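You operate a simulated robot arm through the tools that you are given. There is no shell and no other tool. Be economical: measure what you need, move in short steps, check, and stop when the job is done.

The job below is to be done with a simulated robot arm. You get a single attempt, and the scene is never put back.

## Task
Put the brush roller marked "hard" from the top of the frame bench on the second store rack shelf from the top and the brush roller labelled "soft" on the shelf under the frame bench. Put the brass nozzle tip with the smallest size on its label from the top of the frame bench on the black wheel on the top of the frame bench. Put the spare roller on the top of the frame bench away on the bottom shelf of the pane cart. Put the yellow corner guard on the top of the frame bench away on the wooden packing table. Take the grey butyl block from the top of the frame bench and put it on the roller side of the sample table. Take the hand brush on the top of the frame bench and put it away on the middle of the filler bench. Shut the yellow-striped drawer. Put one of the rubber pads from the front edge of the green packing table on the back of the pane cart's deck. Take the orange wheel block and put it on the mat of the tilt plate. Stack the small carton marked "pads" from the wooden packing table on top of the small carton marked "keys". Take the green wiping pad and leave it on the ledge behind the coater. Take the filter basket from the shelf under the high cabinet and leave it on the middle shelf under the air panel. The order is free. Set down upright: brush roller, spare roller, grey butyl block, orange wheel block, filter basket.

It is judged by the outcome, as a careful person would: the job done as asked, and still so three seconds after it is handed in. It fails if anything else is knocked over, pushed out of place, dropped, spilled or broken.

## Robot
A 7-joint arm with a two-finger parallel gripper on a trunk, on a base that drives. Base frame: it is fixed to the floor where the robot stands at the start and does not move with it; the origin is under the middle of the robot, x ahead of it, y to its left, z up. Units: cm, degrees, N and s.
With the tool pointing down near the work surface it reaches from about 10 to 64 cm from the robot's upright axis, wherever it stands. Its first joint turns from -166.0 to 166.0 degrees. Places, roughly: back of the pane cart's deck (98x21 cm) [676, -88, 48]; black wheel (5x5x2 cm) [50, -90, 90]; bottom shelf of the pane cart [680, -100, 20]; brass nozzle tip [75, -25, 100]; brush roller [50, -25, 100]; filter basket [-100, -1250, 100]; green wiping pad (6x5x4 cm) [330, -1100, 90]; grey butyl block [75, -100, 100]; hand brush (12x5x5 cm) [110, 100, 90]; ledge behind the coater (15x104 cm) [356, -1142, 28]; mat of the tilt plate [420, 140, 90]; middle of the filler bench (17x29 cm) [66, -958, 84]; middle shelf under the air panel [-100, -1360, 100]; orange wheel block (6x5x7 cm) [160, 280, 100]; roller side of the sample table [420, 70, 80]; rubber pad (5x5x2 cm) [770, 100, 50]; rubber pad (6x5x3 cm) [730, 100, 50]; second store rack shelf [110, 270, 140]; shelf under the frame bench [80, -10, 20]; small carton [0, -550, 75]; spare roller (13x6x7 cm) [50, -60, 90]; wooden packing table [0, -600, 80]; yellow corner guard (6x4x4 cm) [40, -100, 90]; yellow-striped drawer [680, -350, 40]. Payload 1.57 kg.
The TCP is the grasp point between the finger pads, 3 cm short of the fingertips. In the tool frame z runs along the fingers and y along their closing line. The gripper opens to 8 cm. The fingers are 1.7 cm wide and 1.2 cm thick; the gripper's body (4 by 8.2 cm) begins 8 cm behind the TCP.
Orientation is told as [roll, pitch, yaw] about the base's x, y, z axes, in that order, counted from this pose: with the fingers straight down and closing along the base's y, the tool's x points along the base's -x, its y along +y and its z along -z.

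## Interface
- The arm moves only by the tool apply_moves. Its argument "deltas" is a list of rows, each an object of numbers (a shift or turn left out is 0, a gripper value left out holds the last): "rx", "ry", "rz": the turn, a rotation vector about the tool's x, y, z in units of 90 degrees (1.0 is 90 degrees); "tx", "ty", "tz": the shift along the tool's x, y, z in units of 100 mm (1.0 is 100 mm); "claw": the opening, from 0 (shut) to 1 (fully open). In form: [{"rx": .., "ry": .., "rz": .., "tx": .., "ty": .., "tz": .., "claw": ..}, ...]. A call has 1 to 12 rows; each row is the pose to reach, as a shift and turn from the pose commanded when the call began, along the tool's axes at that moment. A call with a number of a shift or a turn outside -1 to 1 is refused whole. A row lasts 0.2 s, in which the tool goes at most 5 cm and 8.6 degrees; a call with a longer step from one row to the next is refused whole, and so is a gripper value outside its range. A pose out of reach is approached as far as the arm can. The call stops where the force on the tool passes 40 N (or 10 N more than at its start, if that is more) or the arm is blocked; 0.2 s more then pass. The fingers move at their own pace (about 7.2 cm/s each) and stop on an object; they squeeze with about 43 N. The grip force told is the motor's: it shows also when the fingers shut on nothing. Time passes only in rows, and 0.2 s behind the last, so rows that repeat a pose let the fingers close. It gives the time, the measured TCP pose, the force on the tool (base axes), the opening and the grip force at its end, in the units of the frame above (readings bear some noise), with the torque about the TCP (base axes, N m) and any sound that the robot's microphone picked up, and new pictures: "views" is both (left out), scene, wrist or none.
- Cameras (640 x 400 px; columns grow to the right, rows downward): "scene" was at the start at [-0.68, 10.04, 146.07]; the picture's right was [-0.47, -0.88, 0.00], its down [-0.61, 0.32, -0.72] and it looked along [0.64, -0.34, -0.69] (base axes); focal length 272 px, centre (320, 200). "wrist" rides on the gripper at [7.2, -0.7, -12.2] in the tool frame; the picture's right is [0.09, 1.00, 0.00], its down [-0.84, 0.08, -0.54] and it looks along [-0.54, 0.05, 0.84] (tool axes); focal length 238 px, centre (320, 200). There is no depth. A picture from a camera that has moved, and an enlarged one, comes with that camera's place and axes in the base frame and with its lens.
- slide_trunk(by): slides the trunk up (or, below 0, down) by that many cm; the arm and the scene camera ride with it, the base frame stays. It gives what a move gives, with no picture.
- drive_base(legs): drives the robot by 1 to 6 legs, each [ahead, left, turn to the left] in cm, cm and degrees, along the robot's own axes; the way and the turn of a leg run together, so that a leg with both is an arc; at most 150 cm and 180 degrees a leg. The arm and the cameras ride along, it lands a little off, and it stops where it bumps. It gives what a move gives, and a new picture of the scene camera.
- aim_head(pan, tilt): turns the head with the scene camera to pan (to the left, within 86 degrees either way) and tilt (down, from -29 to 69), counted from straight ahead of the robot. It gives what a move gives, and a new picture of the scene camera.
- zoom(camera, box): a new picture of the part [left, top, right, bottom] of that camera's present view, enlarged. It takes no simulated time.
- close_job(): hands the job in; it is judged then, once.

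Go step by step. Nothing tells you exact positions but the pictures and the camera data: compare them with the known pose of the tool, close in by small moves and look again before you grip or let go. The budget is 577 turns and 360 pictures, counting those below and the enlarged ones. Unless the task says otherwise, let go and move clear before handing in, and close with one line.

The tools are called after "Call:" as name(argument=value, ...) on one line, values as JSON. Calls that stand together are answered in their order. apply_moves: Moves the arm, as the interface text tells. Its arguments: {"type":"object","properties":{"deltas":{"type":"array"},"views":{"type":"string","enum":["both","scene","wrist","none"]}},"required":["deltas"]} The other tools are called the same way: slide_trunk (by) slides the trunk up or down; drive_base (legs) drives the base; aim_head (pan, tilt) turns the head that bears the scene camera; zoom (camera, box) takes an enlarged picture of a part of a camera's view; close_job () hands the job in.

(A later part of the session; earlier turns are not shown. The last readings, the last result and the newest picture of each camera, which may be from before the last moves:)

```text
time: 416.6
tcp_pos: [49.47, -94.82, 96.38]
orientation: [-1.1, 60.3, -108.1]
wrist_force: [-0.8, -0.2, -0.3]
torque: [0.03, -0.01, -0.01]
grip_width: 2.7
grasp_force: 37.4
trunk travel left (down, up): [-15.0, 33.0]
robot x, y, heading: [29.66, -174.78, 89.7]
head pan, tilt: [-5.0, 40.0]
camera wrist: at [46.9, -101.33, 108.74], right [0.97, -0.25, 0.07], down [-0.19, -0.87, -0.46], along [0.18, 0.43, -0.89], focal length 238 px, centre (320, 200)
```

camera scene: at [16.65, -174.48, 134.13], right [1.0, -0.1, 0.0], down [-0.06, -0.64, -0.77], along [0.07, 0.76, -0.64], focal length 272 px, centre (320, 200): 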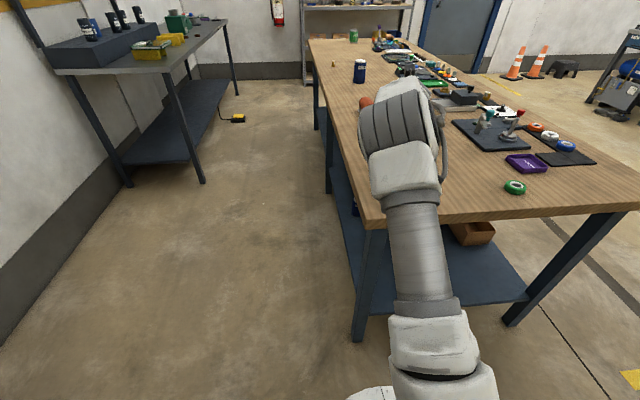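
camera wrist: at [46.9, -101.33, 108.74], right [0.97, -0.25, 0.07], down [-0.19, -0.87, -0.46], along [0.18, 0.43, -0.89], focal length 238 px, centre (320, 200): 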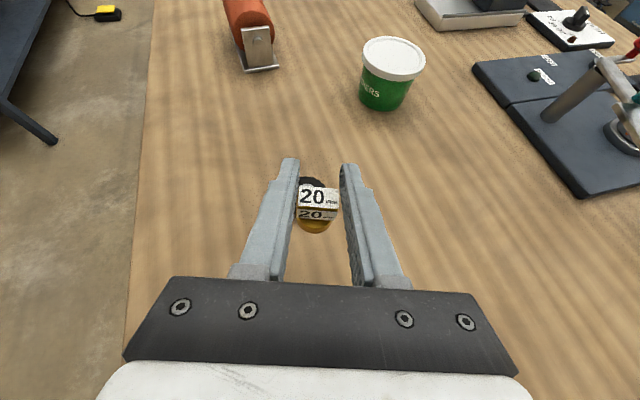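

Call:
apply_moves(deltas=[{"tx": 0.12, "tz": 0.22, "ty": -0.03, "claw": 0}, {"tx": -0.0, "tz": 0.29, "ty": -0.03, "claw": 0}, {"tx": -0.09, "tz": 0.344, "ty": -0.03, "claw": 0}], views="wrist")

Call:
zoom(camera="wrist", box=[260, 150, 380, 250])

```text
time: 417.4
tcp_pos: [49.92, -92.27, 94.02]
orientation: [-1.1, 60.4, -108.2]
wrist_force: [0.0, 0.0, -1.2]
torque: [0.03, 0.01, 0.0]
grip_width: 2.68
grasp_force: 37.8
trunk travel left (down, up): [-15.0, 33.0]
robot x, y, heading: [29.25, -174.68, 89.6]
head pan, tilt: [-5.0, 40.0]
camera wrist: at [47.37, -98.79, 106.27], right [0.97, -0.25, 0.07], down [-0.19, -0.87, -0.46], along [0.18, 0.43, -0.89], focal length 238 px, centre (320, 200)
```

wrist: 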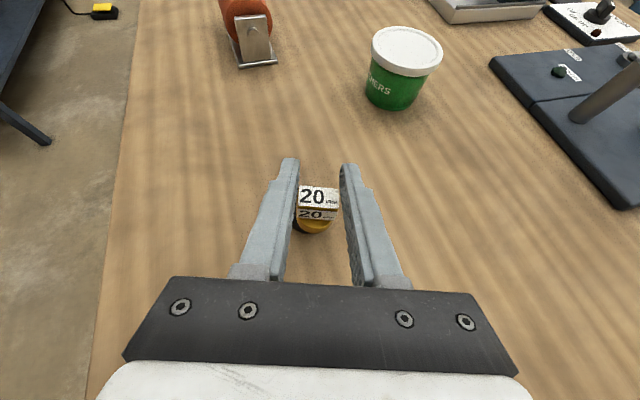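

```text
4.00 times, centred on (320, 200) of wrist
camera zoom: at [47.37, -98.79, 106.27], right [0.97, -0.25, 0.07], down [-0.19, -0.87, -0.46], along [0.18, 0.43, -0.89], focal length 953 px, centre (320, 200)
```

zoom: 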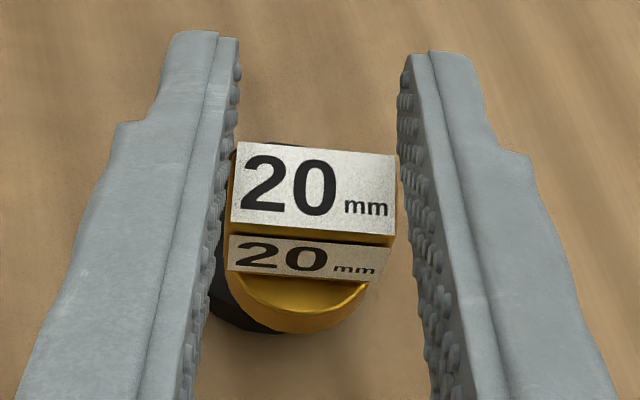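

I want a sharper fix on the wheel; pull back a little to see it unobstructed.

Call:
apply_moves(deltas=[{"tx": 0.05, "tz": -0.3, "claw": 0}, {"tx": 0.096, "tz": -0.63, "claw": 0}], views="none")

Call:
zoom(camera="wrist", box=[240, 120, 400, 220])

```text
time: 418.0
tcp_pos: [48.57, -96.99, 97.89]
orientation: [-1.1, 60.3, -108.2]
wrist_force: [-0.1, -0.1, -1.4]
torque: [0.01, 0.02, 0.01]
grip_width: 2.71
grasp_force: 38.2
trunk travel left (down, up): [-15.0, 33.0]
robot x, y, heading: [30.04, -175.15, 89.7]
head pan, tilt: [-5.0, 40.0]
```

```text
4.00 times, centred on (320, 170) of wrist
camera zoom: at [45.85, -103.54, 110.26], right [0.97, -0.25, 0.07], down [-0.19, -0.87, -0.46], along [0.18, 0.43, -0.89], focal length 953 px, centre (320, 320)
```

zoom: 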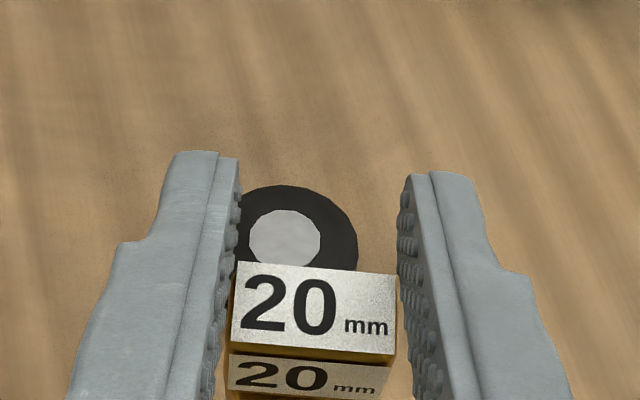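

Call:
apply_moves(deltas=[{"tx": 0.18, "tz": 0.32, "ty": -0.04, "claw": 0}, {"tx": 0.1, "tz": 0.6, "ty": -0.069, "claw": 0}, {"tx": -0.037, "tz": 0.755, "ty": -0.069, "claw": 0}], views="none")

Call:
zoom(camera="wrist", box=[240, 150, 400, 250])

```text
time: 418.8
tcp_pos: [49.75, -90.74, 93.9]
orientation: [-1.2, 60.2, -108.4]
wrist_force: [0.8, 0.4, -0.7]
torque: [0.0, -0.01, -0.01]
grip_width: 2.7
grasp_force: 37.6
trunk travel left (down, up): [-15.0, 33.0]
robot x, y, heading: [29.97, -174.91, 89.6]
head pan, tilt: [-5.0, 40.0]
```

```text
4.00 times, centred on (320, 200) of wrist
camera zoom: at [47.16, -97.27, 106.15], right [0.97, -0.25, 0.07], down [-0.19, -0.87, -0.46], along [0.18, 0.43, -0.89], focal length 953 px, centre (320, 200)
```

zoom: 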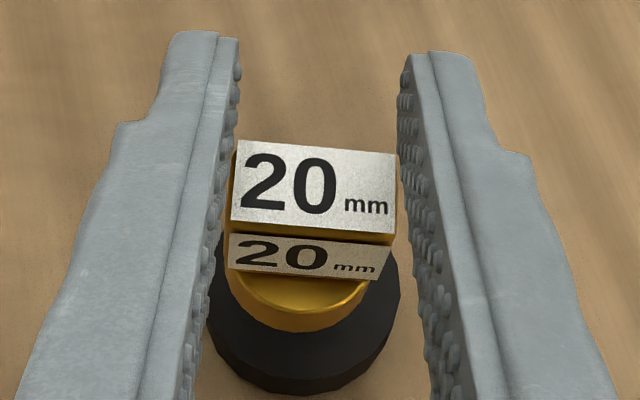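

Call:
apply_moves(deltas=[{"tx": 0.022, "tz": 0.039, "claw": 0}, {"tx": -0.03, "tz": 0.07, "claw": 0}, {"tx": -0.065, "tz": 0.09, "claw": 0}], views="none")

Call:
zoom(camera="wrist", box=[240, 150, 400, 250])

```text
time: 419.6
tcp_pos: [49.81, -90.21, 92.76]
orientation: [-1.1, 60.3, -108.2]
wrist_force: [0.4, 0.4, -1.4]
torque: [-0.02, -0.01, -0.05]
grip_width: 2.66
grasp_force: 37.7
trunk travel left (down, up): [-15.0, 33.0]
robot x, y, heading: [30.09, -175.15, 89.3]
head pan, tilt: [-5.0, 40.0]
```

```text
4.00 times, centred on (320, 200) of wrist
camera zoom: at [47.28, -96.81, 105.11], right [0.97, -0.25, 0.07], down [-0.19, -0.87, -0.46], along [0.18, 0.43, -0.89], focal length 953 px, centre (320, 200)
```

zoom: 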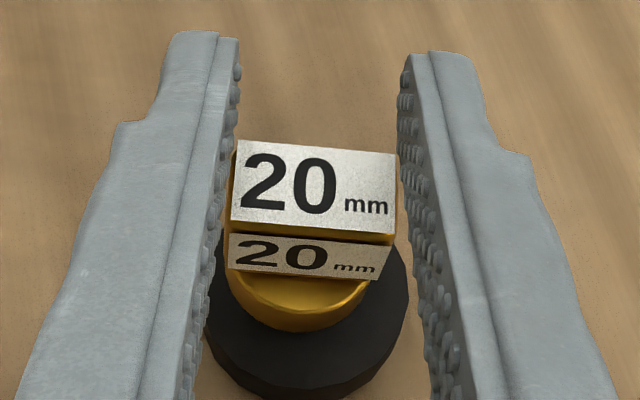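

Call:
apply_moves(deltas=[{"tx": -0.026, "tz": 0.015, "claw": 0}, {"tx": -0.052, "tz": 0.03, "claw": 0}], views="none")

Call:
apply_moves(deltas=[{"tx": -0.026, "tz": 0.015, "claw": 0}], views="none")

```text
time: 420.2
tcp_pos: [49.96, -90.28, 92.47]
orientation: [-1.2, 60.6, -108.3]
wrist_force: [0.6, 1.1, 5.8]
torque: [0.01, -0.13, 0.0]
grip_width: 2.67
grasp_force: 37.7
trunk travel left (down, up): [-15.0, 33.0]
robot x, y, heading: [29.66, -175.05, 89.6]
head pan, tilt: [-5.0, 40.0]
```

```text
time: 420.6
tcp_pos: [49.93, -90.31, 92.45]
orientation: [-1.2, 60.8, -108.3]
wrist_force: [-0.2, -0.9, 16.2]
torque: [-0.07, -0.15, 0.03]
grip_width: 2.71
grasp_force: 38.2
trunk travel left (down, up): [-15.0, 33.0]
robot x, y, heading: [29.8, -174.72, 89.4]
head pan, tilt: [-5.0, 40.0]
```

Contact at z≈92.4. Ease slightly and open gently to 4.5 cm.

Call:
apply_moves(deltas=[{"tx": 0.03, "tz": -0.017, "claw": 0}, {"tx": 0.03, "tz": -0.017, "claw": 0.36}, {"tx": 0.03, "tz": -0.017, "claw": 0.45}, {"tx": 0.03, "tz": -0.017, "claw": 0.55}], views="none")

Call:
zoom(camera="wrist", box=[220, 130, 420, 255])

```text
time: 421.6
tcp_pos: [49.88, -90.29, 92.14]
orientation: [-1.2, 60.3, -108.2]
wrist_force: [-0.3, -0.4, -1.3]
torque: [-0.01, -0.01, 0.01]
grip_width: 4.41
grasp_force: 0.0
trunk travel left (down, up): [-15.0, 33.0]
robot x, y, heading: [30.05, -174.99, 89.4]
head pan, tilt: [-5.0, 40.0]
```

```text
3.20 times, centred on (320, 192) of wrist
camera zoom: at [47.25, -96.81, 104.54], right [0.97, -0.25, 0.07], down [-0.19, -0.87, -0.46], along [0.18, 0.43, -0.89], focal length 763 px, centre (320, 224)
```

zoom: 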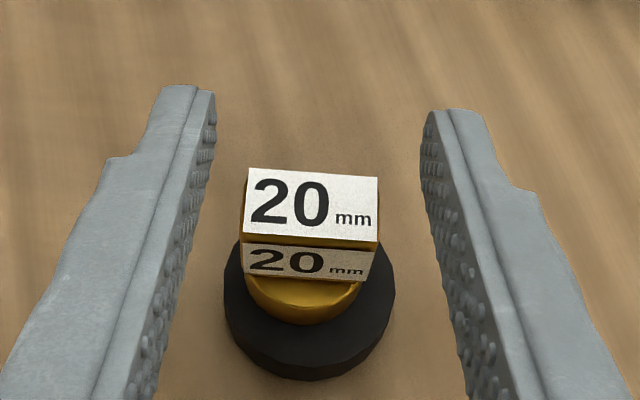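

Nozzle stands on the wheel. Rise straight up and pull back, then take the yellow guard right here.

Call:
apply_moves(deltas=[{"tx": 0.1, "tz": -0.06, "claw": 0.6}, {"tx": 0.3, "tz": -0.17, "claw": 0.7}, {"tx": 0.6, "tz": -0.35, "claw": 1}, {"tx": 0.8, "tz": -0.46, "claw": 1}], views="none")

Call:
drive_base(legs=[[-22, 4, 0]])

Call:
apply_moves(deltas=[{"claw": 1}], views="wrist")

```text
time: 422.6
tcp_pos: [49.97, -90.33, 101.49]
orientation: [-1.1, 60.1, -108.3]
wrist_force: [-0.2, 0.3, 0.3]
torque: [0.01, 0.03, -0.04]
grip_width: 8.0
grasp_force: 0.0
trunk travel left (down, up): [-15.0, 33.0]
robot x, y, heading: [29.84, -175.37, 89.5]
head pan, tilt: [-5.0, 40.0]
```

```text
time: 424.6
tcp_pos: [45.83, -112.12, 101.51]
orientation: [-1.2, 60.3, -108.3]
wrist_force: [-0.7, 0.4, -0.1]
torque: [0.01, 0.0, -0.01]
grip_width: 8.0
grasp_force: 0.1
trunk travel left (down, up): [-15.0, 33.0]
robot x, y, heading: [25.5, -196.73, 89.6]
head pan, tilt: [-5.0, 40.0]
camera scene: at [12.44, -196.25, 134.13], right [1.0, -0.1, 0.0], down [-0.06, -0.64, -0.77], along [0.07, 0.76, -0.64], focal length 272 px, centre (320, 200)
```

scene: 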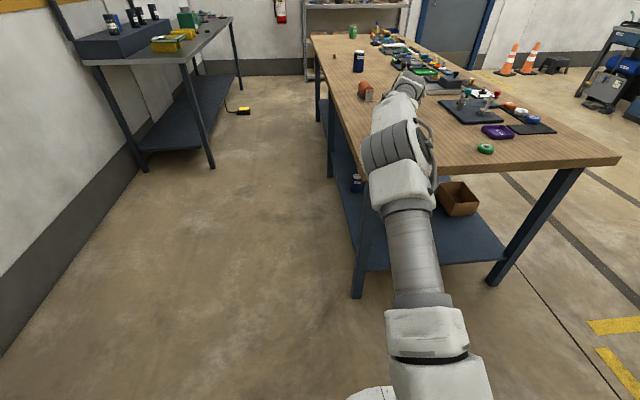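

```text
time: 425.0
tcp_pos: [45.75, -112.04, 101.56]
orientation: [-1.0, 60.3, -108.3]
wrist_force: [0.3, -0.2, 0.4]
torque: [-0.01, 0.04, -0.01]
grip_width: 7.99
grasp_force: 0.0
trunk travel left (down, up): [-15.0, 33.0]
robot x, y, heading: [25.8, -196.79, 89.4]
head pan, tilt: [-5.0, 40.0]
camera wrist: at [43.24, -118.65, 113.81], right [0.96, -0.25, 0.07], down [-0.19, -0.87, -0.46], along [0.18, 0.43, -0.89], focal length 238 px, centre (320, 200)
```

wrist: 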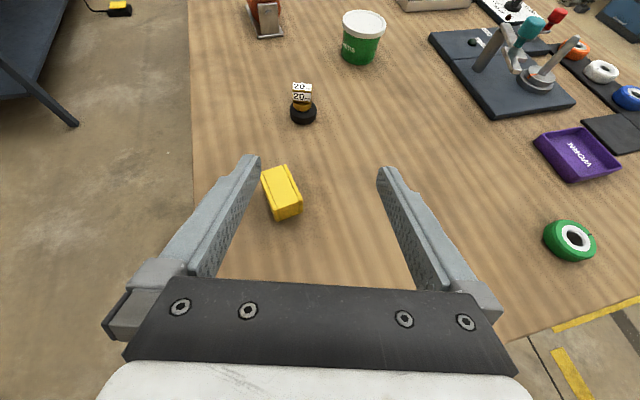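

Call:
apply_moves(deltas=[{"rx": 0.058, "rz": -0.033}, {"rx": 0.116, "rz": -0.067}, {"rx": 0.173, "rz": -0.1}], views="none")

Call:
apply_moves(deltas=[{"ty": -0.1, "tx": -0.1, "tz": 0.1}, {"ty": -0.18, "tx": -0.25, "tz": 0.35}], views="wrist")

```text
time: 425.8
tcp_pos: [45.89, -112.13, 101.49]
orientation: [-0.7, 60.5, -90.0]
wrist_force: [-0.8, 0.5, -0.4]
torque: [-0.03, 0.0, 0.0]
grip_width: 8.0
grasp_force: 0.1
trunk travel left (down, up): [-15.0, 33.0]
robot x, y, heading: [25.99, -196.85, 89.5]
head pan, tilt: [-5.0, 40.0]
```

```text
time: 426.4
tcp_pos: [43.88, -110.26, 97.53]
orientation: [-0.9, 60.6, -90.1]
wrist_force: [1.0, -0.1, -0.5]
torque: [-0.03, 0.0, 0.01]
grip_width: 8.02
grasp_force: 0.0
trunk travel left (down, up): [-15.0, 33.0]
robot x, y, heading: [25.34, -196.84, 89.1]
head pan, tilt: [-5.0, 40.0]
camera wrist: at [43.5, -117.4, 109.92], right [1.0, 0.06, 0.07], down [0.08, -0.88, -0.46], along [0.04, 0.47, -0.88], focal length 238 px, centre (320, 200)
```

wrist: 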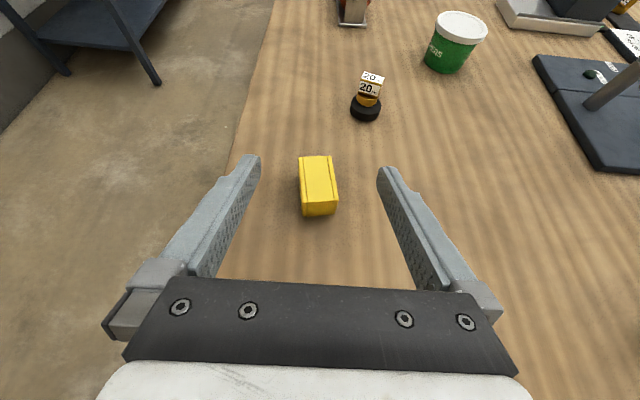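

Call:
apply_moves(deltas=[{"tx": -0.12, "tz": 0.25, "ty": 0.01}, {"tx": -0.24, "tz": 0.5, "ty": 0.01}, {"tx": -0.34, "tz": 0.69, "ty": 0.01}], views="wrist")

```text
time: 427.2
tcp_pos: [43.38, -107.69, 92.59]
orientation: [-0.9, 60.4, -90.2]
wrist_force: [-0.5, -0.2, -0.1]
torque: [-0.01, 0.04, 0.01]
grip_width: 8.02
grasp_force: 0.1
out of reach, approached as far as the arm can: row 2, 3
trunk travel left (down, up): [-15.0, 33.0]
robot x, y, heading: [25.48, -196.84, 89.2]
head pan, tilt: [-5.0, 40.0]
camera wrist: at [42.86, -114.69, 104.79], right [1.0, 0.06, 0.07], down [0.08, -0.88, -0.46], along [0.04, 0.47, -0.88], focal length 238 px, centre (320, 200)
```

wrist: 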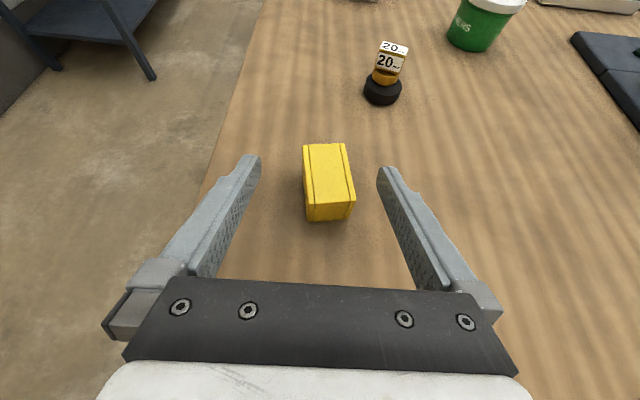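

Call:
drive_base(legs=[[2.2, -0.5, 0]])

Call:
apply_moves(deltas=[{"tx": -0.11, "tz": 0.07}], views="wrist")

```text
time: 428.1
tcp_pos: [43.85, -105.46, 92.44]
orientation: [-0.9, 60.5, -90.2]
wrist_force: [-0.2, -0.6, -0.4]
torque: [0.01, 0.02, 0.02]
grip_width: 8.0
grasp_force: 0.1
trunk travel left (down, up): [-15.0, 33.0]
robot x, y, heading: [26.11, -194.61, 89.4]
head pan, tilt: [-5.0, 40.0]
camera scene: at [12.96, -194.07, 134.13], right [1.0, -0.1, 0.0], down [-0.06, -0.64, -0.77], along [0.07, 0.76, -0.64], focal length 272 px, centre (320, 200)
```

scene: 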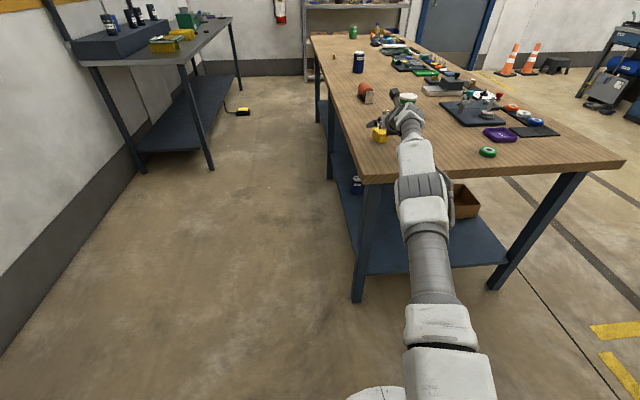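

```text
time: 428.4
tcp_pos: [43.79, -105.28, 91.24]
orientation: [-0.8, 60.5, -90.1]
wrist_force: [0.0, -0.6, 0.1]
torque: [-0.02, -0.01, -0.03]
grip_width: 7.98
grasp_force: 0.0
trunk travel left (down, up): [-15.0, 33.0]
robot x, y, heading: [26.13, -194.63, 89.5]
head pan, tilt: [-5.0, 40.0]
camera wrist: at [43.37, -112.43, 103.55], right [1.0, 0.06, 0.07], down [0.08, -0.88, -0.46], along [0.04, 0.47, -0.88], focal length 238 px, centre (320, 200)
```

wrist: 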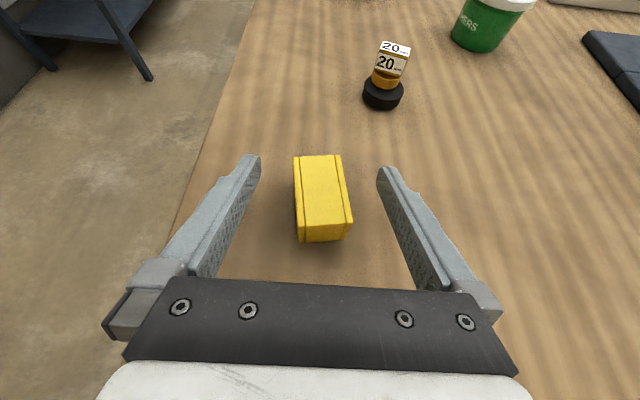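

Call:
apply_moves(deltas=[{"tx": -0.03, "tz": 0.01}, {"tx": -0.03, "tz": 0.01, "claw": 0}, {"tx": -0.03, "tz": 0.01, "claw": 0}, {"tx": -0.03, "tz": 0.01, "claw": 0}, {"tx": -0.03, "tz": 0.01, "claw": 0}, {"tx": 0.04, "tz": -0.02, "claw": 0}, {"tx": 0.12, "tz": -0.06, "claw": 0}, {"tx": 0.25, "tz": -0.14, "claw": 0}], views="wrist")

```text
time: 430.2
tcp_pos: [43.48, -105.64, 93.81]
orientation: [-0.9, 60.4, -90.1]
wrist_force: [-0.4, -0.1, -1.0]
torque: [0.03, -0.01, 0.0]
grip_width: 3.4
grasp_force: 41.8
out of reach, approached as far as the arm can: row 8
trunk travel left (down, up): [-15.0, 33.0]
robot x, y, heading: [26.12, -194.62, 89.1]
head pan, tilt: [-5.0, 40.0]
camera wrist: at [42.99, -112.62, 106.16], right [1.0, 0.06, 0.07], down [0.08, -0.88, -0.46], along [0.04, 0.46, -0.88], focal length 238 px, centre (320, 200)
```

wrist: 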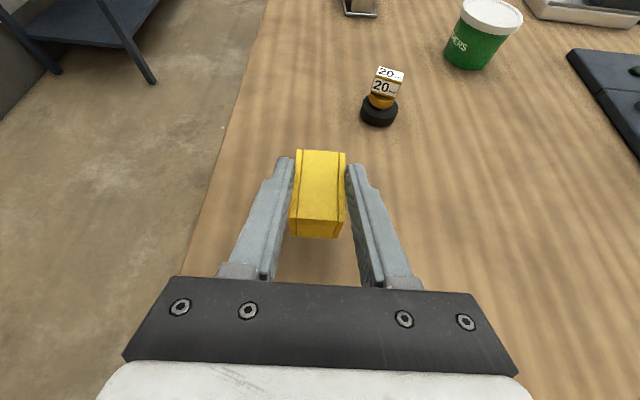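

Guard held. Raise, pull the arm in, turn round and head toward the packing table.

Call:
slide_trunk(by=25)

Call:
apply_moves(deltas=[{"tx": -0.2, "tz": -0.35, "claw": 0}, {"tx": -0.4, "tz": -0.7, "claw": 0}, {"tx": -0.57, "tz": -1.0, "claw": 0}], views="none")

Call:
drive_base(legs=[[-25, 0, 0], [0, -79, 0], [0, 0, 180], [60, 0, 0]])

Call:
aim_head(pan=10, tilt=20)

```text
time: 432.8
tcp_pos: [43.44, -105.52, 118.85]
orientation: [-0.9, 60.4, -90.0]
wrist_force: [1.5, 0.9, 0.1]
torque: [0.01, 0.03, 0.0]
grip_width: 3.41
grasp_force: 41.7
trunk travel left (down, up): [-40.0, 8.0]
robot x, y, heading: [26.71, -194.67, 89.2]
head pan, tilt: [-5.0, 40.0]
```

```text
time: 433.6
tcp_pos: [43.55, -117.19, 118.99]
orientation: [-0.9, 60.5, -90.1]
wrist_force: [0.2, 0.3, -0.5]
torque: [-0.02, -0.04, 0.01]
grip_width: 3.43
grasp_force: 41.5
trunk travel left (down, up): [-40.0, 8.0]
robot x, y, heading: [26.37, -194.55, 89.3]
head pan, tilt: [-5.0, 40.0]
```

```text
time: 455.8
tcp_pos: [87.5, -358.07, 118.85]
orientation: [-0.9, 60.4, 90.2]
wrist_force: [-0.4, -0.6, -0.7]
torque: [-0.01, 0.0, 0.03]
grip_width: 3.4
grasp_force: 41.8
trunk travel left (down, up): [-40.0, 8.0]
robot x, y, heading: [104.15, -280.69, -90.6]
head pan, tilt: [-5.0, 40.0]
camera scene: at [117.84, -281.19, 159.13], right [-1.0, 0.09, 0.0], down [0.06, 0.64, -0.77], along [-0.07, -0.76, -0.64], focal length 272 px, centre (320, 200)
```

scene: 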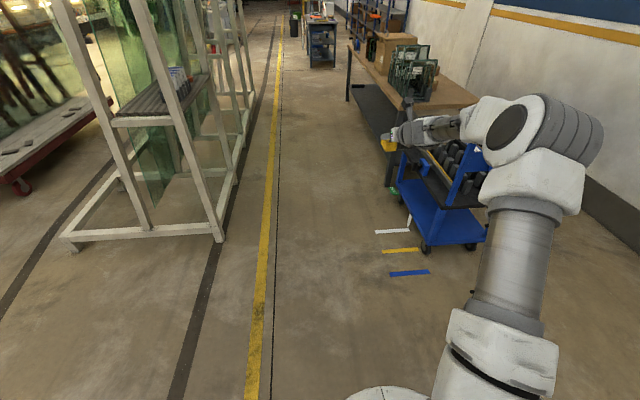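

```text
time: 456.6
tcp_pos: [87.5, -357.95, 118.89]
orientation: [-0.8, 60.4, 90.2]
wrist_force: [0.1, -1.0, -0.3]
torque: [0.03, -0.01, -0.02]
grip_width: 3.42
grasp_force: 42.0
trunk travel left (down, up): [-40.0, 8.0]
robot x, y, heading: [104.3, -280.79, -90.3]
head pan, tilt: [10.0, 20.0]
camera scene: at [120.19, -281.9, 162.26], right [-0.99, -0.17, 0.0], down [-0.06, 0.34, -0.94], along [0.16, -0.93, -0.34], focal length 272 px, centre (320, 200)
```

scene: 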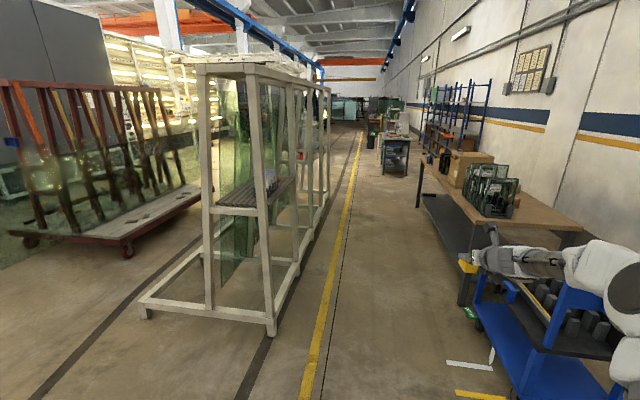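

Call:
drive_base(legs=[[130, 6, 0.5], [150, 6, 0], [0, 0, -90]])

Call:
aim_head(pan=0, tilt=35)

```text
refused: leg 2 is longer than a leg can be; nothing moved
```

```text
time: 457.4
tcp_pos: [87.55, -358.01, 118.91]
orientation: [-0.9, 60.5, 90.2]
wrist_force: [-0.4, 0.6, -0.7]
torque: [0.03, -0.01, 0.0]
grip_width: 3.42
grasp_force: 41.5
trunk travel left (down, up): [-40.0, 8.0]
robot x, y, heading: [104.64, -280.74, -90.1]
head pan, tilt: [0.0, 35.0]
camera scene: at [118.58, -281.53, 159.89], right [-1.0, 0.01, 0.0], down [0.0, 0.57, -0.82], along [0.0, -0.82, -0.57], focal length 272 px, centre (320, 200)
```

scene: 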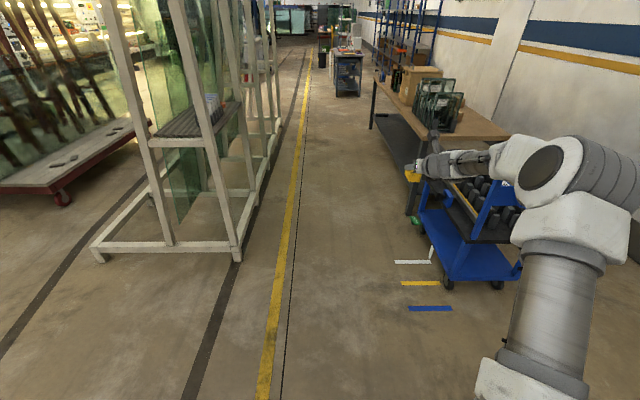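

Call:
drive_base(legs=[[140, 6, 0], [140, 6, 0], [0, 0, -90]])

```text
time: 480.9
tcp_pos: [39.82, -545.08, 118.86]
orientation: [-0.9, 60.4, 0.3]
wrist_force: [-0.4, 0.4, -0.4]
torque: [-0.02, -0.03, -0.01]
grip_width: 3.42
grasp_force: 41.7
trunk travel left (down, up): [-40.0, 8.0]
robot x, y, heading: [117.25, -561.58, 179.7]
head pan, tilt: [0.0, 35.0]
camera scene: at [116.56, -575.98, 159.89], right [0.0, 1.0, 0.0], down [0.57, 0.0, -0.82], along [-0.82, 0.0, -0.57], focal length 272 px, centre (320, 200)
```

scene: 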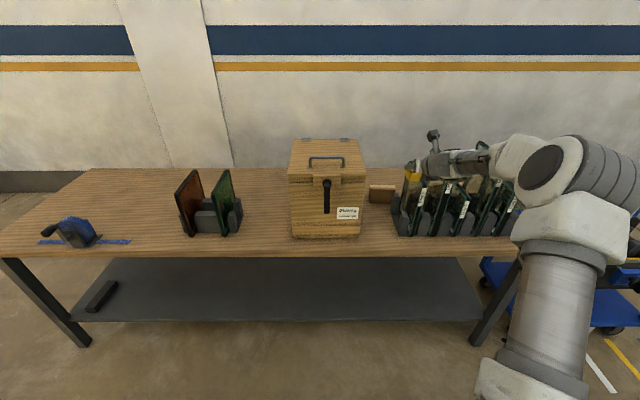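

Call:
zoom(camera="scene", box=[150, 120, 550, 270])

Call:
apply_moves(deltas=[{"claw": 0}], views="wrist")

```text
1.60 times, centred on (350, 195) of scene
camera zoom: at [116.56, -575.98, 159.89], right [0.0, 1.0, 0.0], down [0.57, 0.0, -0.82], along [-0.82, 0.0, -0.57], focal length 436 px, centre (272, 208)
```

zoom: 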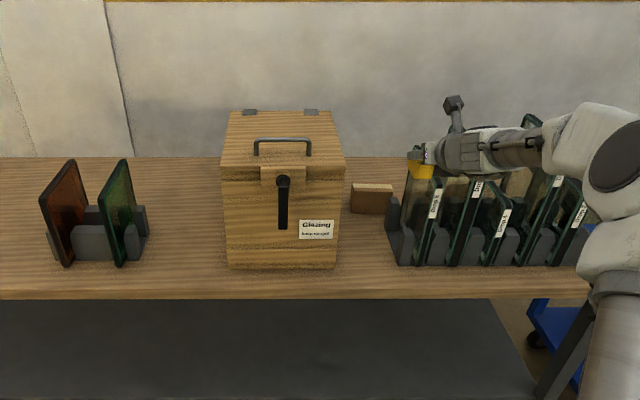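

```text
time: 481.2
tcp_pos: [39.83, -545.05, 118.87]
orientation: [-0.8, 60.4, 0.4]
wrist_force: [0.1, 0.5, 0.4]
torque: [0.03, 0.0, 0.02]
grip_width: 3.42
grasp_force: 42.0
trunk travel left (down, up): [-40.0, 8.0]
robot x, y, heading: [117.13, -562.14, 179.9]
head pan, tilt: [0.0, 35.0]
camera wrist: at [46.88, -545.45, 131.22], right [-0.06, 1.0, 0.07], down [0.88, 0.09, -0.46], along [-0.47, 0.03, -0.88], focal length 238 px, centre (320, 200)
```

wrist: 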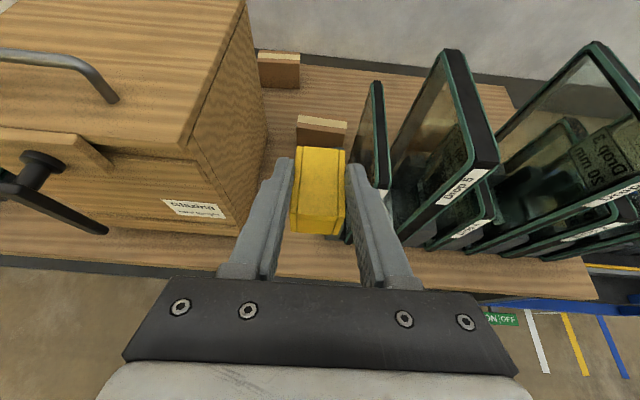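

I see two small cartons between the crate and glass rack. First the guard: I'll put it in the free gap at about (20,-599) left of the crate.

Call:
drive_base(legs=[[-14, 0, 0], [0, 54.5, 0.2], [16, 0, 0]])

Call:
slide_trunk(by=8)

Call:
apply_moves(deltas=[{"claw": 0}], views="wrist")

```text
time: 488.2
tcp_pos: [37.63, -599.71, 118.83]
orientation: [-0.8, 60.3, 0.5]
wrist_force: [0.4, 0.5, -0.8]
torque: [-0.01, 0.0, 0.0]
grip_width: 3.39
grasp_force: 41.9
trunk travel left (down, up): [-40.0, 8.0]
robot x, y, heading: [115.52, -616.26, -179.9]
head pan, tilt: [0.0, 35.0]
camera scene: at [114.56, -630.27, 159.88], right [0.0, 1.0, 0.0], down [0.57, 0.0, -0.82], along [-0.82, 0.0, -0.57], focal length 272 px, centre (320, 200)
```

scene: 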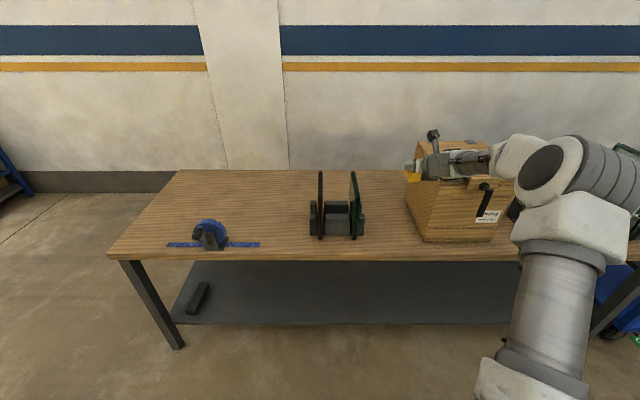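

```text
time: 489.4
tcp_pos: [37.72, -599.7, 126.99]
orientation: [-0.8, 60.4, 0.5]
wrist_force: [-0.5, 0.7, 0.3]
torque: [-0.02, 0.0, 0.02]
grip_width: 3.42
grasp_force: 41.5
trunk travel left (down, up): [-48.0, 0.0]
robot x, y, heading: [115.42, -616.0, -179.9]
head pan, tilt: [0.0, 35.0]
```

```text
time: 489.8
tcp_pos: [37.74, -599.71, 126.77]
orientation: [-1.0, 60.5, 0.7]
wrist_force: [-0.8, 0.1, -1.6]
torque: [0.0, -0.04, 0.01]
grip_width: 3.42
grasp_force: 41.9
trunk travel left (down, up): [-48.0, 0.0]
robot x, y, heading: [115.57, -616.12, -179.9]
head pan, tilt: [0.0, 35.0]
camera wrist: at [44.75, -600.08, 139.22], right [-0.07, 0.99, 0.07], down [0.88, 0.1, -0.46], along [-0.47, 0.03, -0.88], focal length 238 px, centre (320, 200)
```

wrist: 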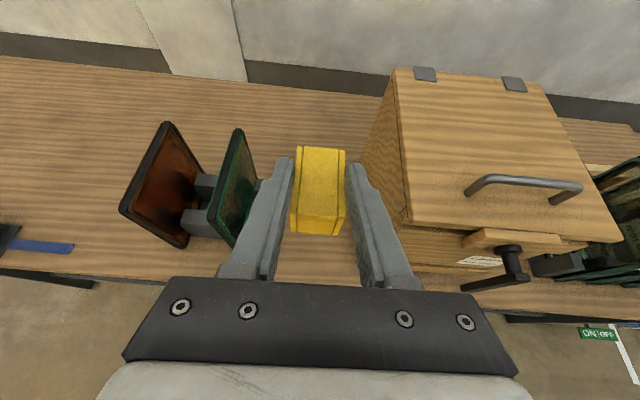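

Call:
drive_base(legs=[[0, 46, 0], [25, 0, 0]])

Call:
slide_trunk(by=-36)

Call:
apply_moves(deltas=[{"claw": 0}], views="wrist")

```text
time: 495.6
tcp_pos: [13.02, -645.38, 126.83]
orientation: [-0.8, 60.4, 0.4]
wrist_force: [0.2, 0.3, 0.5]
torque: [-0.02, 0.02, -0.01]
grip_width: 3.39
grasp_force: 41.9
trunk travel left (down, up): [-48.0, 0.0]
robot x, y, heading: [90.58, -662.29, 180.1]
head pan, tilt: [0.0, 35.0]
camera scene: at [89.68, -676.15, 167.88], right [0.0, 1.0, 0.0], down [0.57, 0.0, -0.82], along [-0.82, 0.0, -0.57], focal length 272 px, centre (320, 200)
```

scene: 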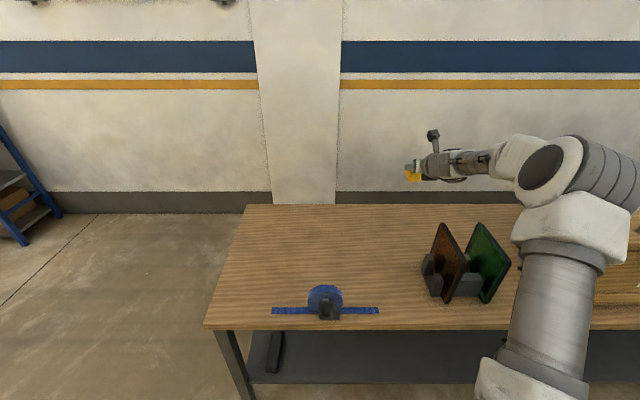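

```text
time: 499.1
tcp_pos: [12.97, -645.28, 90.85]
orientation: [-0.8, 60.4, 0.4]
wrist_force: [-0.3, 0.1, -0.1]
torque: [-0.01, 0.03, 0.01]
grip_width: 3.44
grasp_force: 42.1
trunk travel left (down, up): [-12.0, 36.0]
robot x, y, heading: [90.79, -662.04, 179.8]
head pan, tilt: [0.0, 35.0]
```

```text
time: 499.5
tcp_pos: [12.93, -645.21, 90.98]
orientation: [-0.8, 60.4, 0.4]
wrist_force: [0.5, 0.0, -0.1]
torque: [0.0, -0.01, 0.01]
grip_width: 3.41
grasp_force: 42.3
trunk travel left (down, up): [-12.0, 36.0]
robot x, y, heading: [90.78, -662.07, 179.6]
head pan, tilt: [0.0, 35.0]
camera wrist: at [19.99, -645.73, 103.24], right [-0.07, 1.0, 0.07], down [0.88, 0.09, -0.46], along [-0.47, 0.03, -0.88], focal length 238 px, centre (320, 200)
```

wrist: 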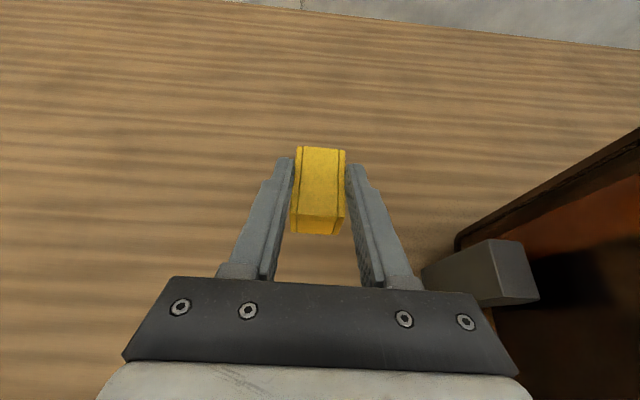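

Call:
drive_base(legs=[[0, 7, 0]])

Call:
apply_moves(deltas=[{"tx": -0.17, "tz": 0.1, "claw": 0}, {"tx": -0.35, "tz": 0.2, "claw": 0}, {"tx": -0.48, "tz": 0.28, "claw": 0}, {"tx": -0.56, "tz": 0.33, "claw": 0}], views="wrist")

```text
time: 500.7
tcp_pos: [12.97, -652.09, 90.88]
orientation: [-0.8, 60.4, 0.4]
wrist_force: [-0.1, 0.4, -0.7]
torque: [0.01, 0.02, -0.01]
grip_width: 3.44
grasp_force: 41.7
trunk travel left (down, up): [-12.0, 36.0]
robot x, y, heading: [90.28, -669.43, 179.8]
head pan, tilt: [0.0, 35.0]
camera scene: at [89.69, -683.06, 131.89], right [0.0, 1.0, 0.0], down [0.57, 0.0, -0.82], along [-0.82, 0.0, -0.57], focal length 272 px, centre (320, 200)
```

scene: 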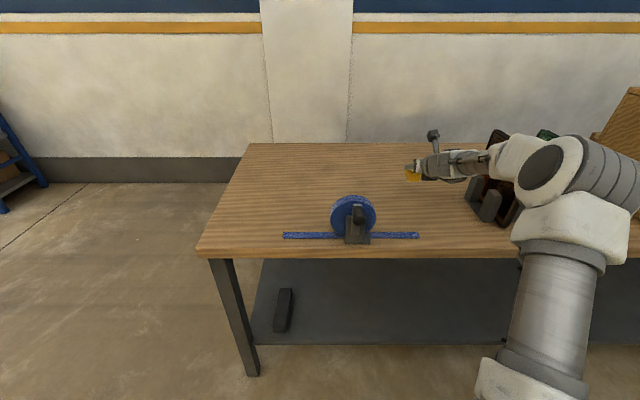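

```text
time: 501.7
tcp_pos: [12.77, -652.2, 84.8]
orientation: [-0.7, 60.8, 0.6]
wrist_force: [3.2, -0.3, 14.9]
torque: [0.12, -0.32, -0.03]
grip_width: 3.43
grasp_force: 41.1
trunk travel left (down, up): [-12.0, 36.0]
robot x, y, heading: [90.49, -668.95, 180.1]
head pan, tilt: [0.0, 35.0]
camera wrist: at [19.94, -652.67, 97.19], right [-0.06, 1.0, 0.08], down [0.88, 0.09, -0.47], along [-0.47, 0.04, -0.88], focal length 238 px, centre (320, 200)
```

wrist: 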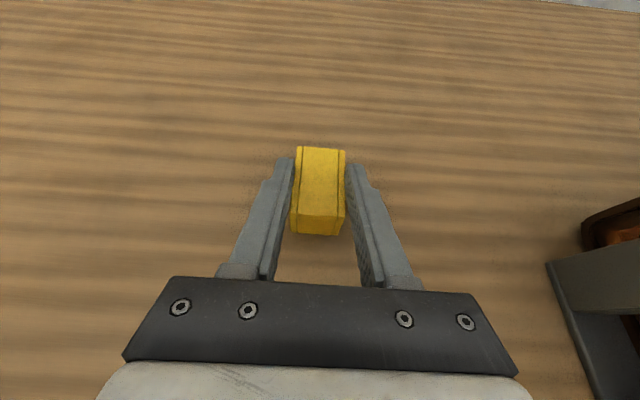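

Touching the table. Open and lift.

Call:
apply_moves(deltas=[{"tx": 0.03, "tz": -0.02, "claw": 0.5}, {"tx": 0.03, "tz": -0.02, "claw": 0.6}, {"tx": 0.03, "tz": -0.02, "claw": 0.8}, {"tx": 0.3, "tz": -0.17, "claw": 0.8}, {"tx": 0.6, "tz": -0.35, "claw": 0.8}, {"tx": 0.87, "tz": -0.5, "claw": 0.8}], views="wrist")

Call:
slide_trunk(by=36)

```text
time: 503.1
tcp_pos: [12.83, -652.01, 94.52]
orientation: [-1.0, 60.4, 0.2]
wrist_force: [-0.8, 0.0, 0.4]
torque: [-0.01, 0.02, 0.01]
grip_width: 6.38
grasp_force: 0.0
trunk travel left (down, up): [-12.0, 36.0]
robot x, y, heading: [90.54, -669.02, 180.0]
head pan, tilt: [0.0, 35.0]
camera wrist: at [19.92, -652.5, 106.83], right [-0.06, 1.0, 0.07], down [0.88, 0.09, -0.46], along [-0.47, 0.03, -0.88], focal length 238 px, centre (320, 200)
```

wrist: 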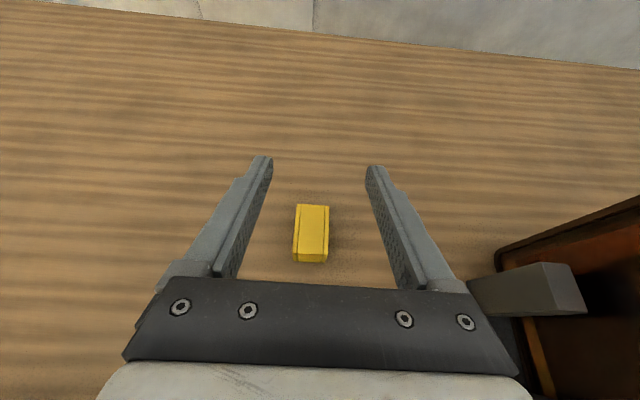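

```text
time: 506.6
tcp_pos: [12.8, -652.04, 130.42]
orientation: [-0.8, 60.4, 0.3]
wrist_force: [-0.2, -1.0, 0.8]
torque: [-0.03, 0.04, -0.03]
grip_width: 6.42
grasp_force: 0.0
trunk travel left (down, up): [-48.0, 0.0]
robot x, y, heading: [90.33, -668.71, 180.1]
head pan, tilt: [0.0, 35.0]
```

Guard placed. Now go back to the gap with the two small cartons and read them.

Call:
drive_base(legs=[[-30, 0, 0], [0, -104, 0]])

Call:
apply_moves(deltas=[{"claw": 1}], views="wrist")

Call:
zoom(camera="wrist", box=[220, 20, 420, 170])

```text
time: 516.9
tcp_pos: [43.41, -548.1, 130.52]
orientation: [-0.8, 60.4, 0.4]
wrist_force: [1.1, 0.0, 0.8]
torque: [-0.01, 0.0, -0.03]
grip_width: 6.41
grasp_force: 0.1
trunk travel left (down, up): [-48.0, 0.0]
robot x, y, heading: [121.27, -564.76, 179.9]
head pan, tilt: [0.0, 35.0]
camera scene: at [120.31, -579.03, 167.89], right [0.0, 1.0, 0.0], down [0.57, 0.0, -0.82], along [-0.82, 0.0, -0.57], focal length 272 px, centre (320, 200)
```

scene: 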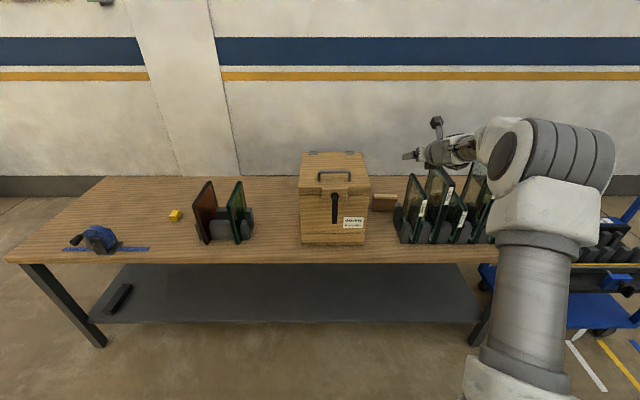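

```text
time: 517.3
tcp_pos: [43.47, -548.15, 130.43]
orientation: [-0.8, 60.4, 0.4]
wrist_force: [1.1, 0.4, -0.1]
torque: [-0.05, -0.04, 0.0]
grip_width: 8.01
grasp_force: 0.0
trunk travel left (down, up): [-48.0, 0.0]
robot x, y, heading: [121.12, -564.62, 180.0]
head pan, tilt: [0.0, 35.0]
camera wrist: at [50.51, -548.52, 142.78], right [-0.07, 1.0, 0.07], down [0.88, 0.09, -0.46], along [-0.47, 0.03, -0.88], focal length 238 px, centre (320, 200)
```

wrist: 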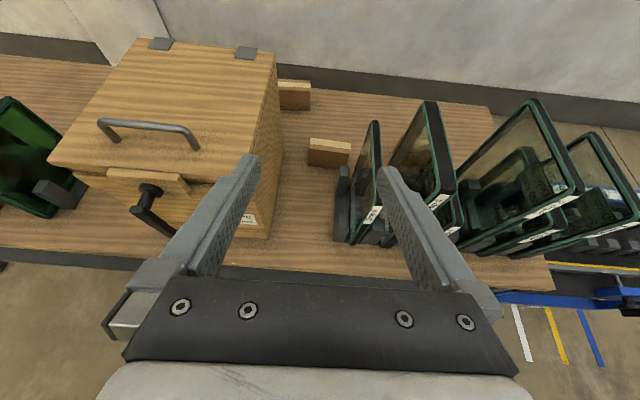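

```text
2.67 times, centred on (320, 95) of wrist
camera zoom: at [50.51, -548.52, 142.78], right [-0.07, 1.0, 0.07], down [0.88, 0.09, -0.46], along [-0.47, 0.03, -0.88], focal length 636 px, centre (320, 480)
```

zoom: 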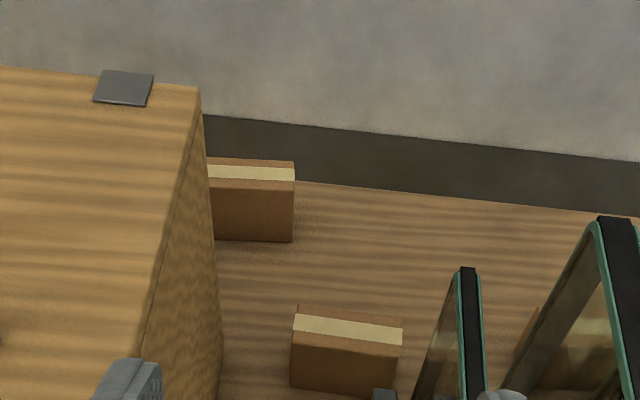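

Call:
zoom(camera="scene", box=[340, 160, 500, 260])

Call:
aim_head(pan=-40, tilt=25)

```text
4.00 times, centred on (420, 210) of scene
camera zoom: at [120.31, -579.04, 167.89], right [0.0, 1.0, 0.0], down [0.57, 0.0, -0.82], along [-0.82, 0.0, -0.57], focal length 1090 px, centre (-80, 160)
```

zoom: 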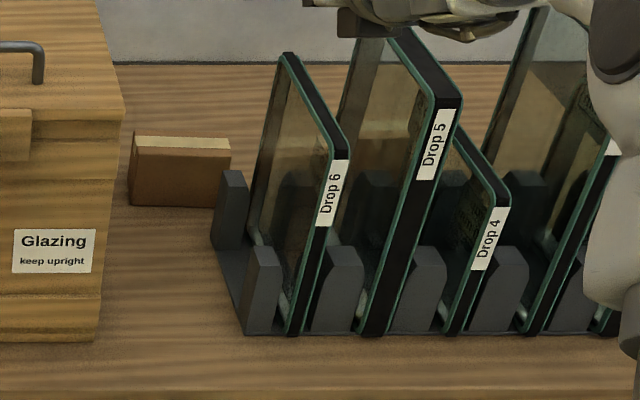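

```text
time: 518.3
tcp_pos: [43.39, -548.19, 130.4]
orientation: [-0.7, 60.4, 0.5]
wrist_force: [0.5, 0.7, 0.3]
torque: [-0.03, -0.01, 0.0]
grip_width: 8.02
grasp_force: 0.1
trunk travel left (down, up): [-48.0, 0.0]
robot x, y, heading: [120.82, -564.72, 179.9]
head pan, tilt: [-40.0, 25.0]
camera scene: at [122.06, -573.12, 169.46], right [0.64, 0.77, 0.0], down [0.32, -0.27, -0.91], along [-0.69, 0.58, -0.42], focal length 272 px, centre (320, 200)
```

scene: 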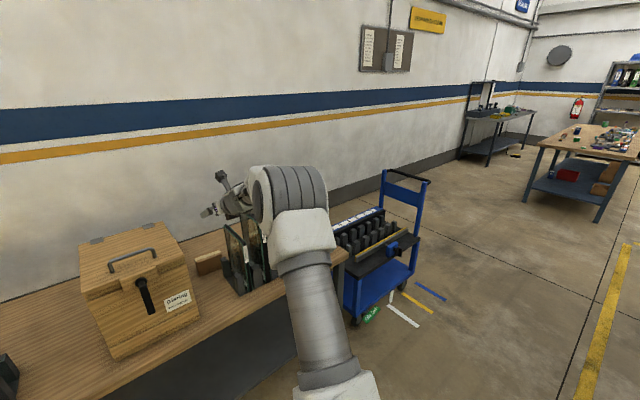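

No labels on this side. I bring the wrist camera closer over the gap, staying high.

Call:
drive_base(legs=[[28, 0, 0]])

Call:
apply_moves(deltas=[{"claw": 1}], views="wrist")

```text
time: 520.8
tcp_pos: [15.19, -548.44, 130.58]
orientation: [-0.9, 60.4, 0.7]
wrist_force: [-0.6, -0.1, 0.5]
torque: [-0.03, 0.01, 0.03]
grip_width: 8.0
grasp_force: 0.0
trunk travel left (down, up): [-48.0, 0.0]
robot x, y, heading: [92.71, -564.75, -179.8]
head pan, tilt: [-40.0, 25.0]
camera scene: at [93.86, -573.11, 169.46], right [0.64, 0.77, 0.0], down [0.32, -0.27, -0.91], along [-0.69, 0.58, -0.42], focal length 272 px, centre (320, 200)
```

scene: 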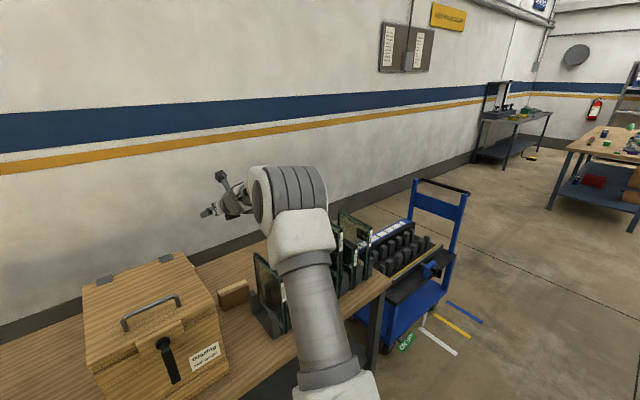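

```text
time: 521.2
tcp_pos: [15.13, -548.32, 130.51]
orientation: [-0.8, 60.4, 0.7]
wrist_force: [0.4, 0.9, -1.2]
torque: [0.02, -0.02, -0.02]
grip_width: 7.98
grasp_force: 0.1
trunk travel left (down, up): [-48.0, 0.0]
robot x, y, heading: [92.97, -564.87, -179.6]
head pan, tilt: [-40.0, 25.0]
camera wrist: at [22.27, -548.72, 142.78], right [-0.07, 0.99, 0.07], down [0.88, 0.09, -0.46], along [-0.47, 0.03, -0.88], focal length 238 px, centre (320, 200)
```

wrist: 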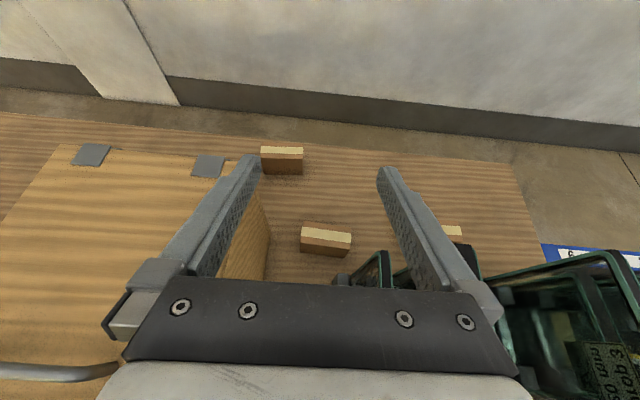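

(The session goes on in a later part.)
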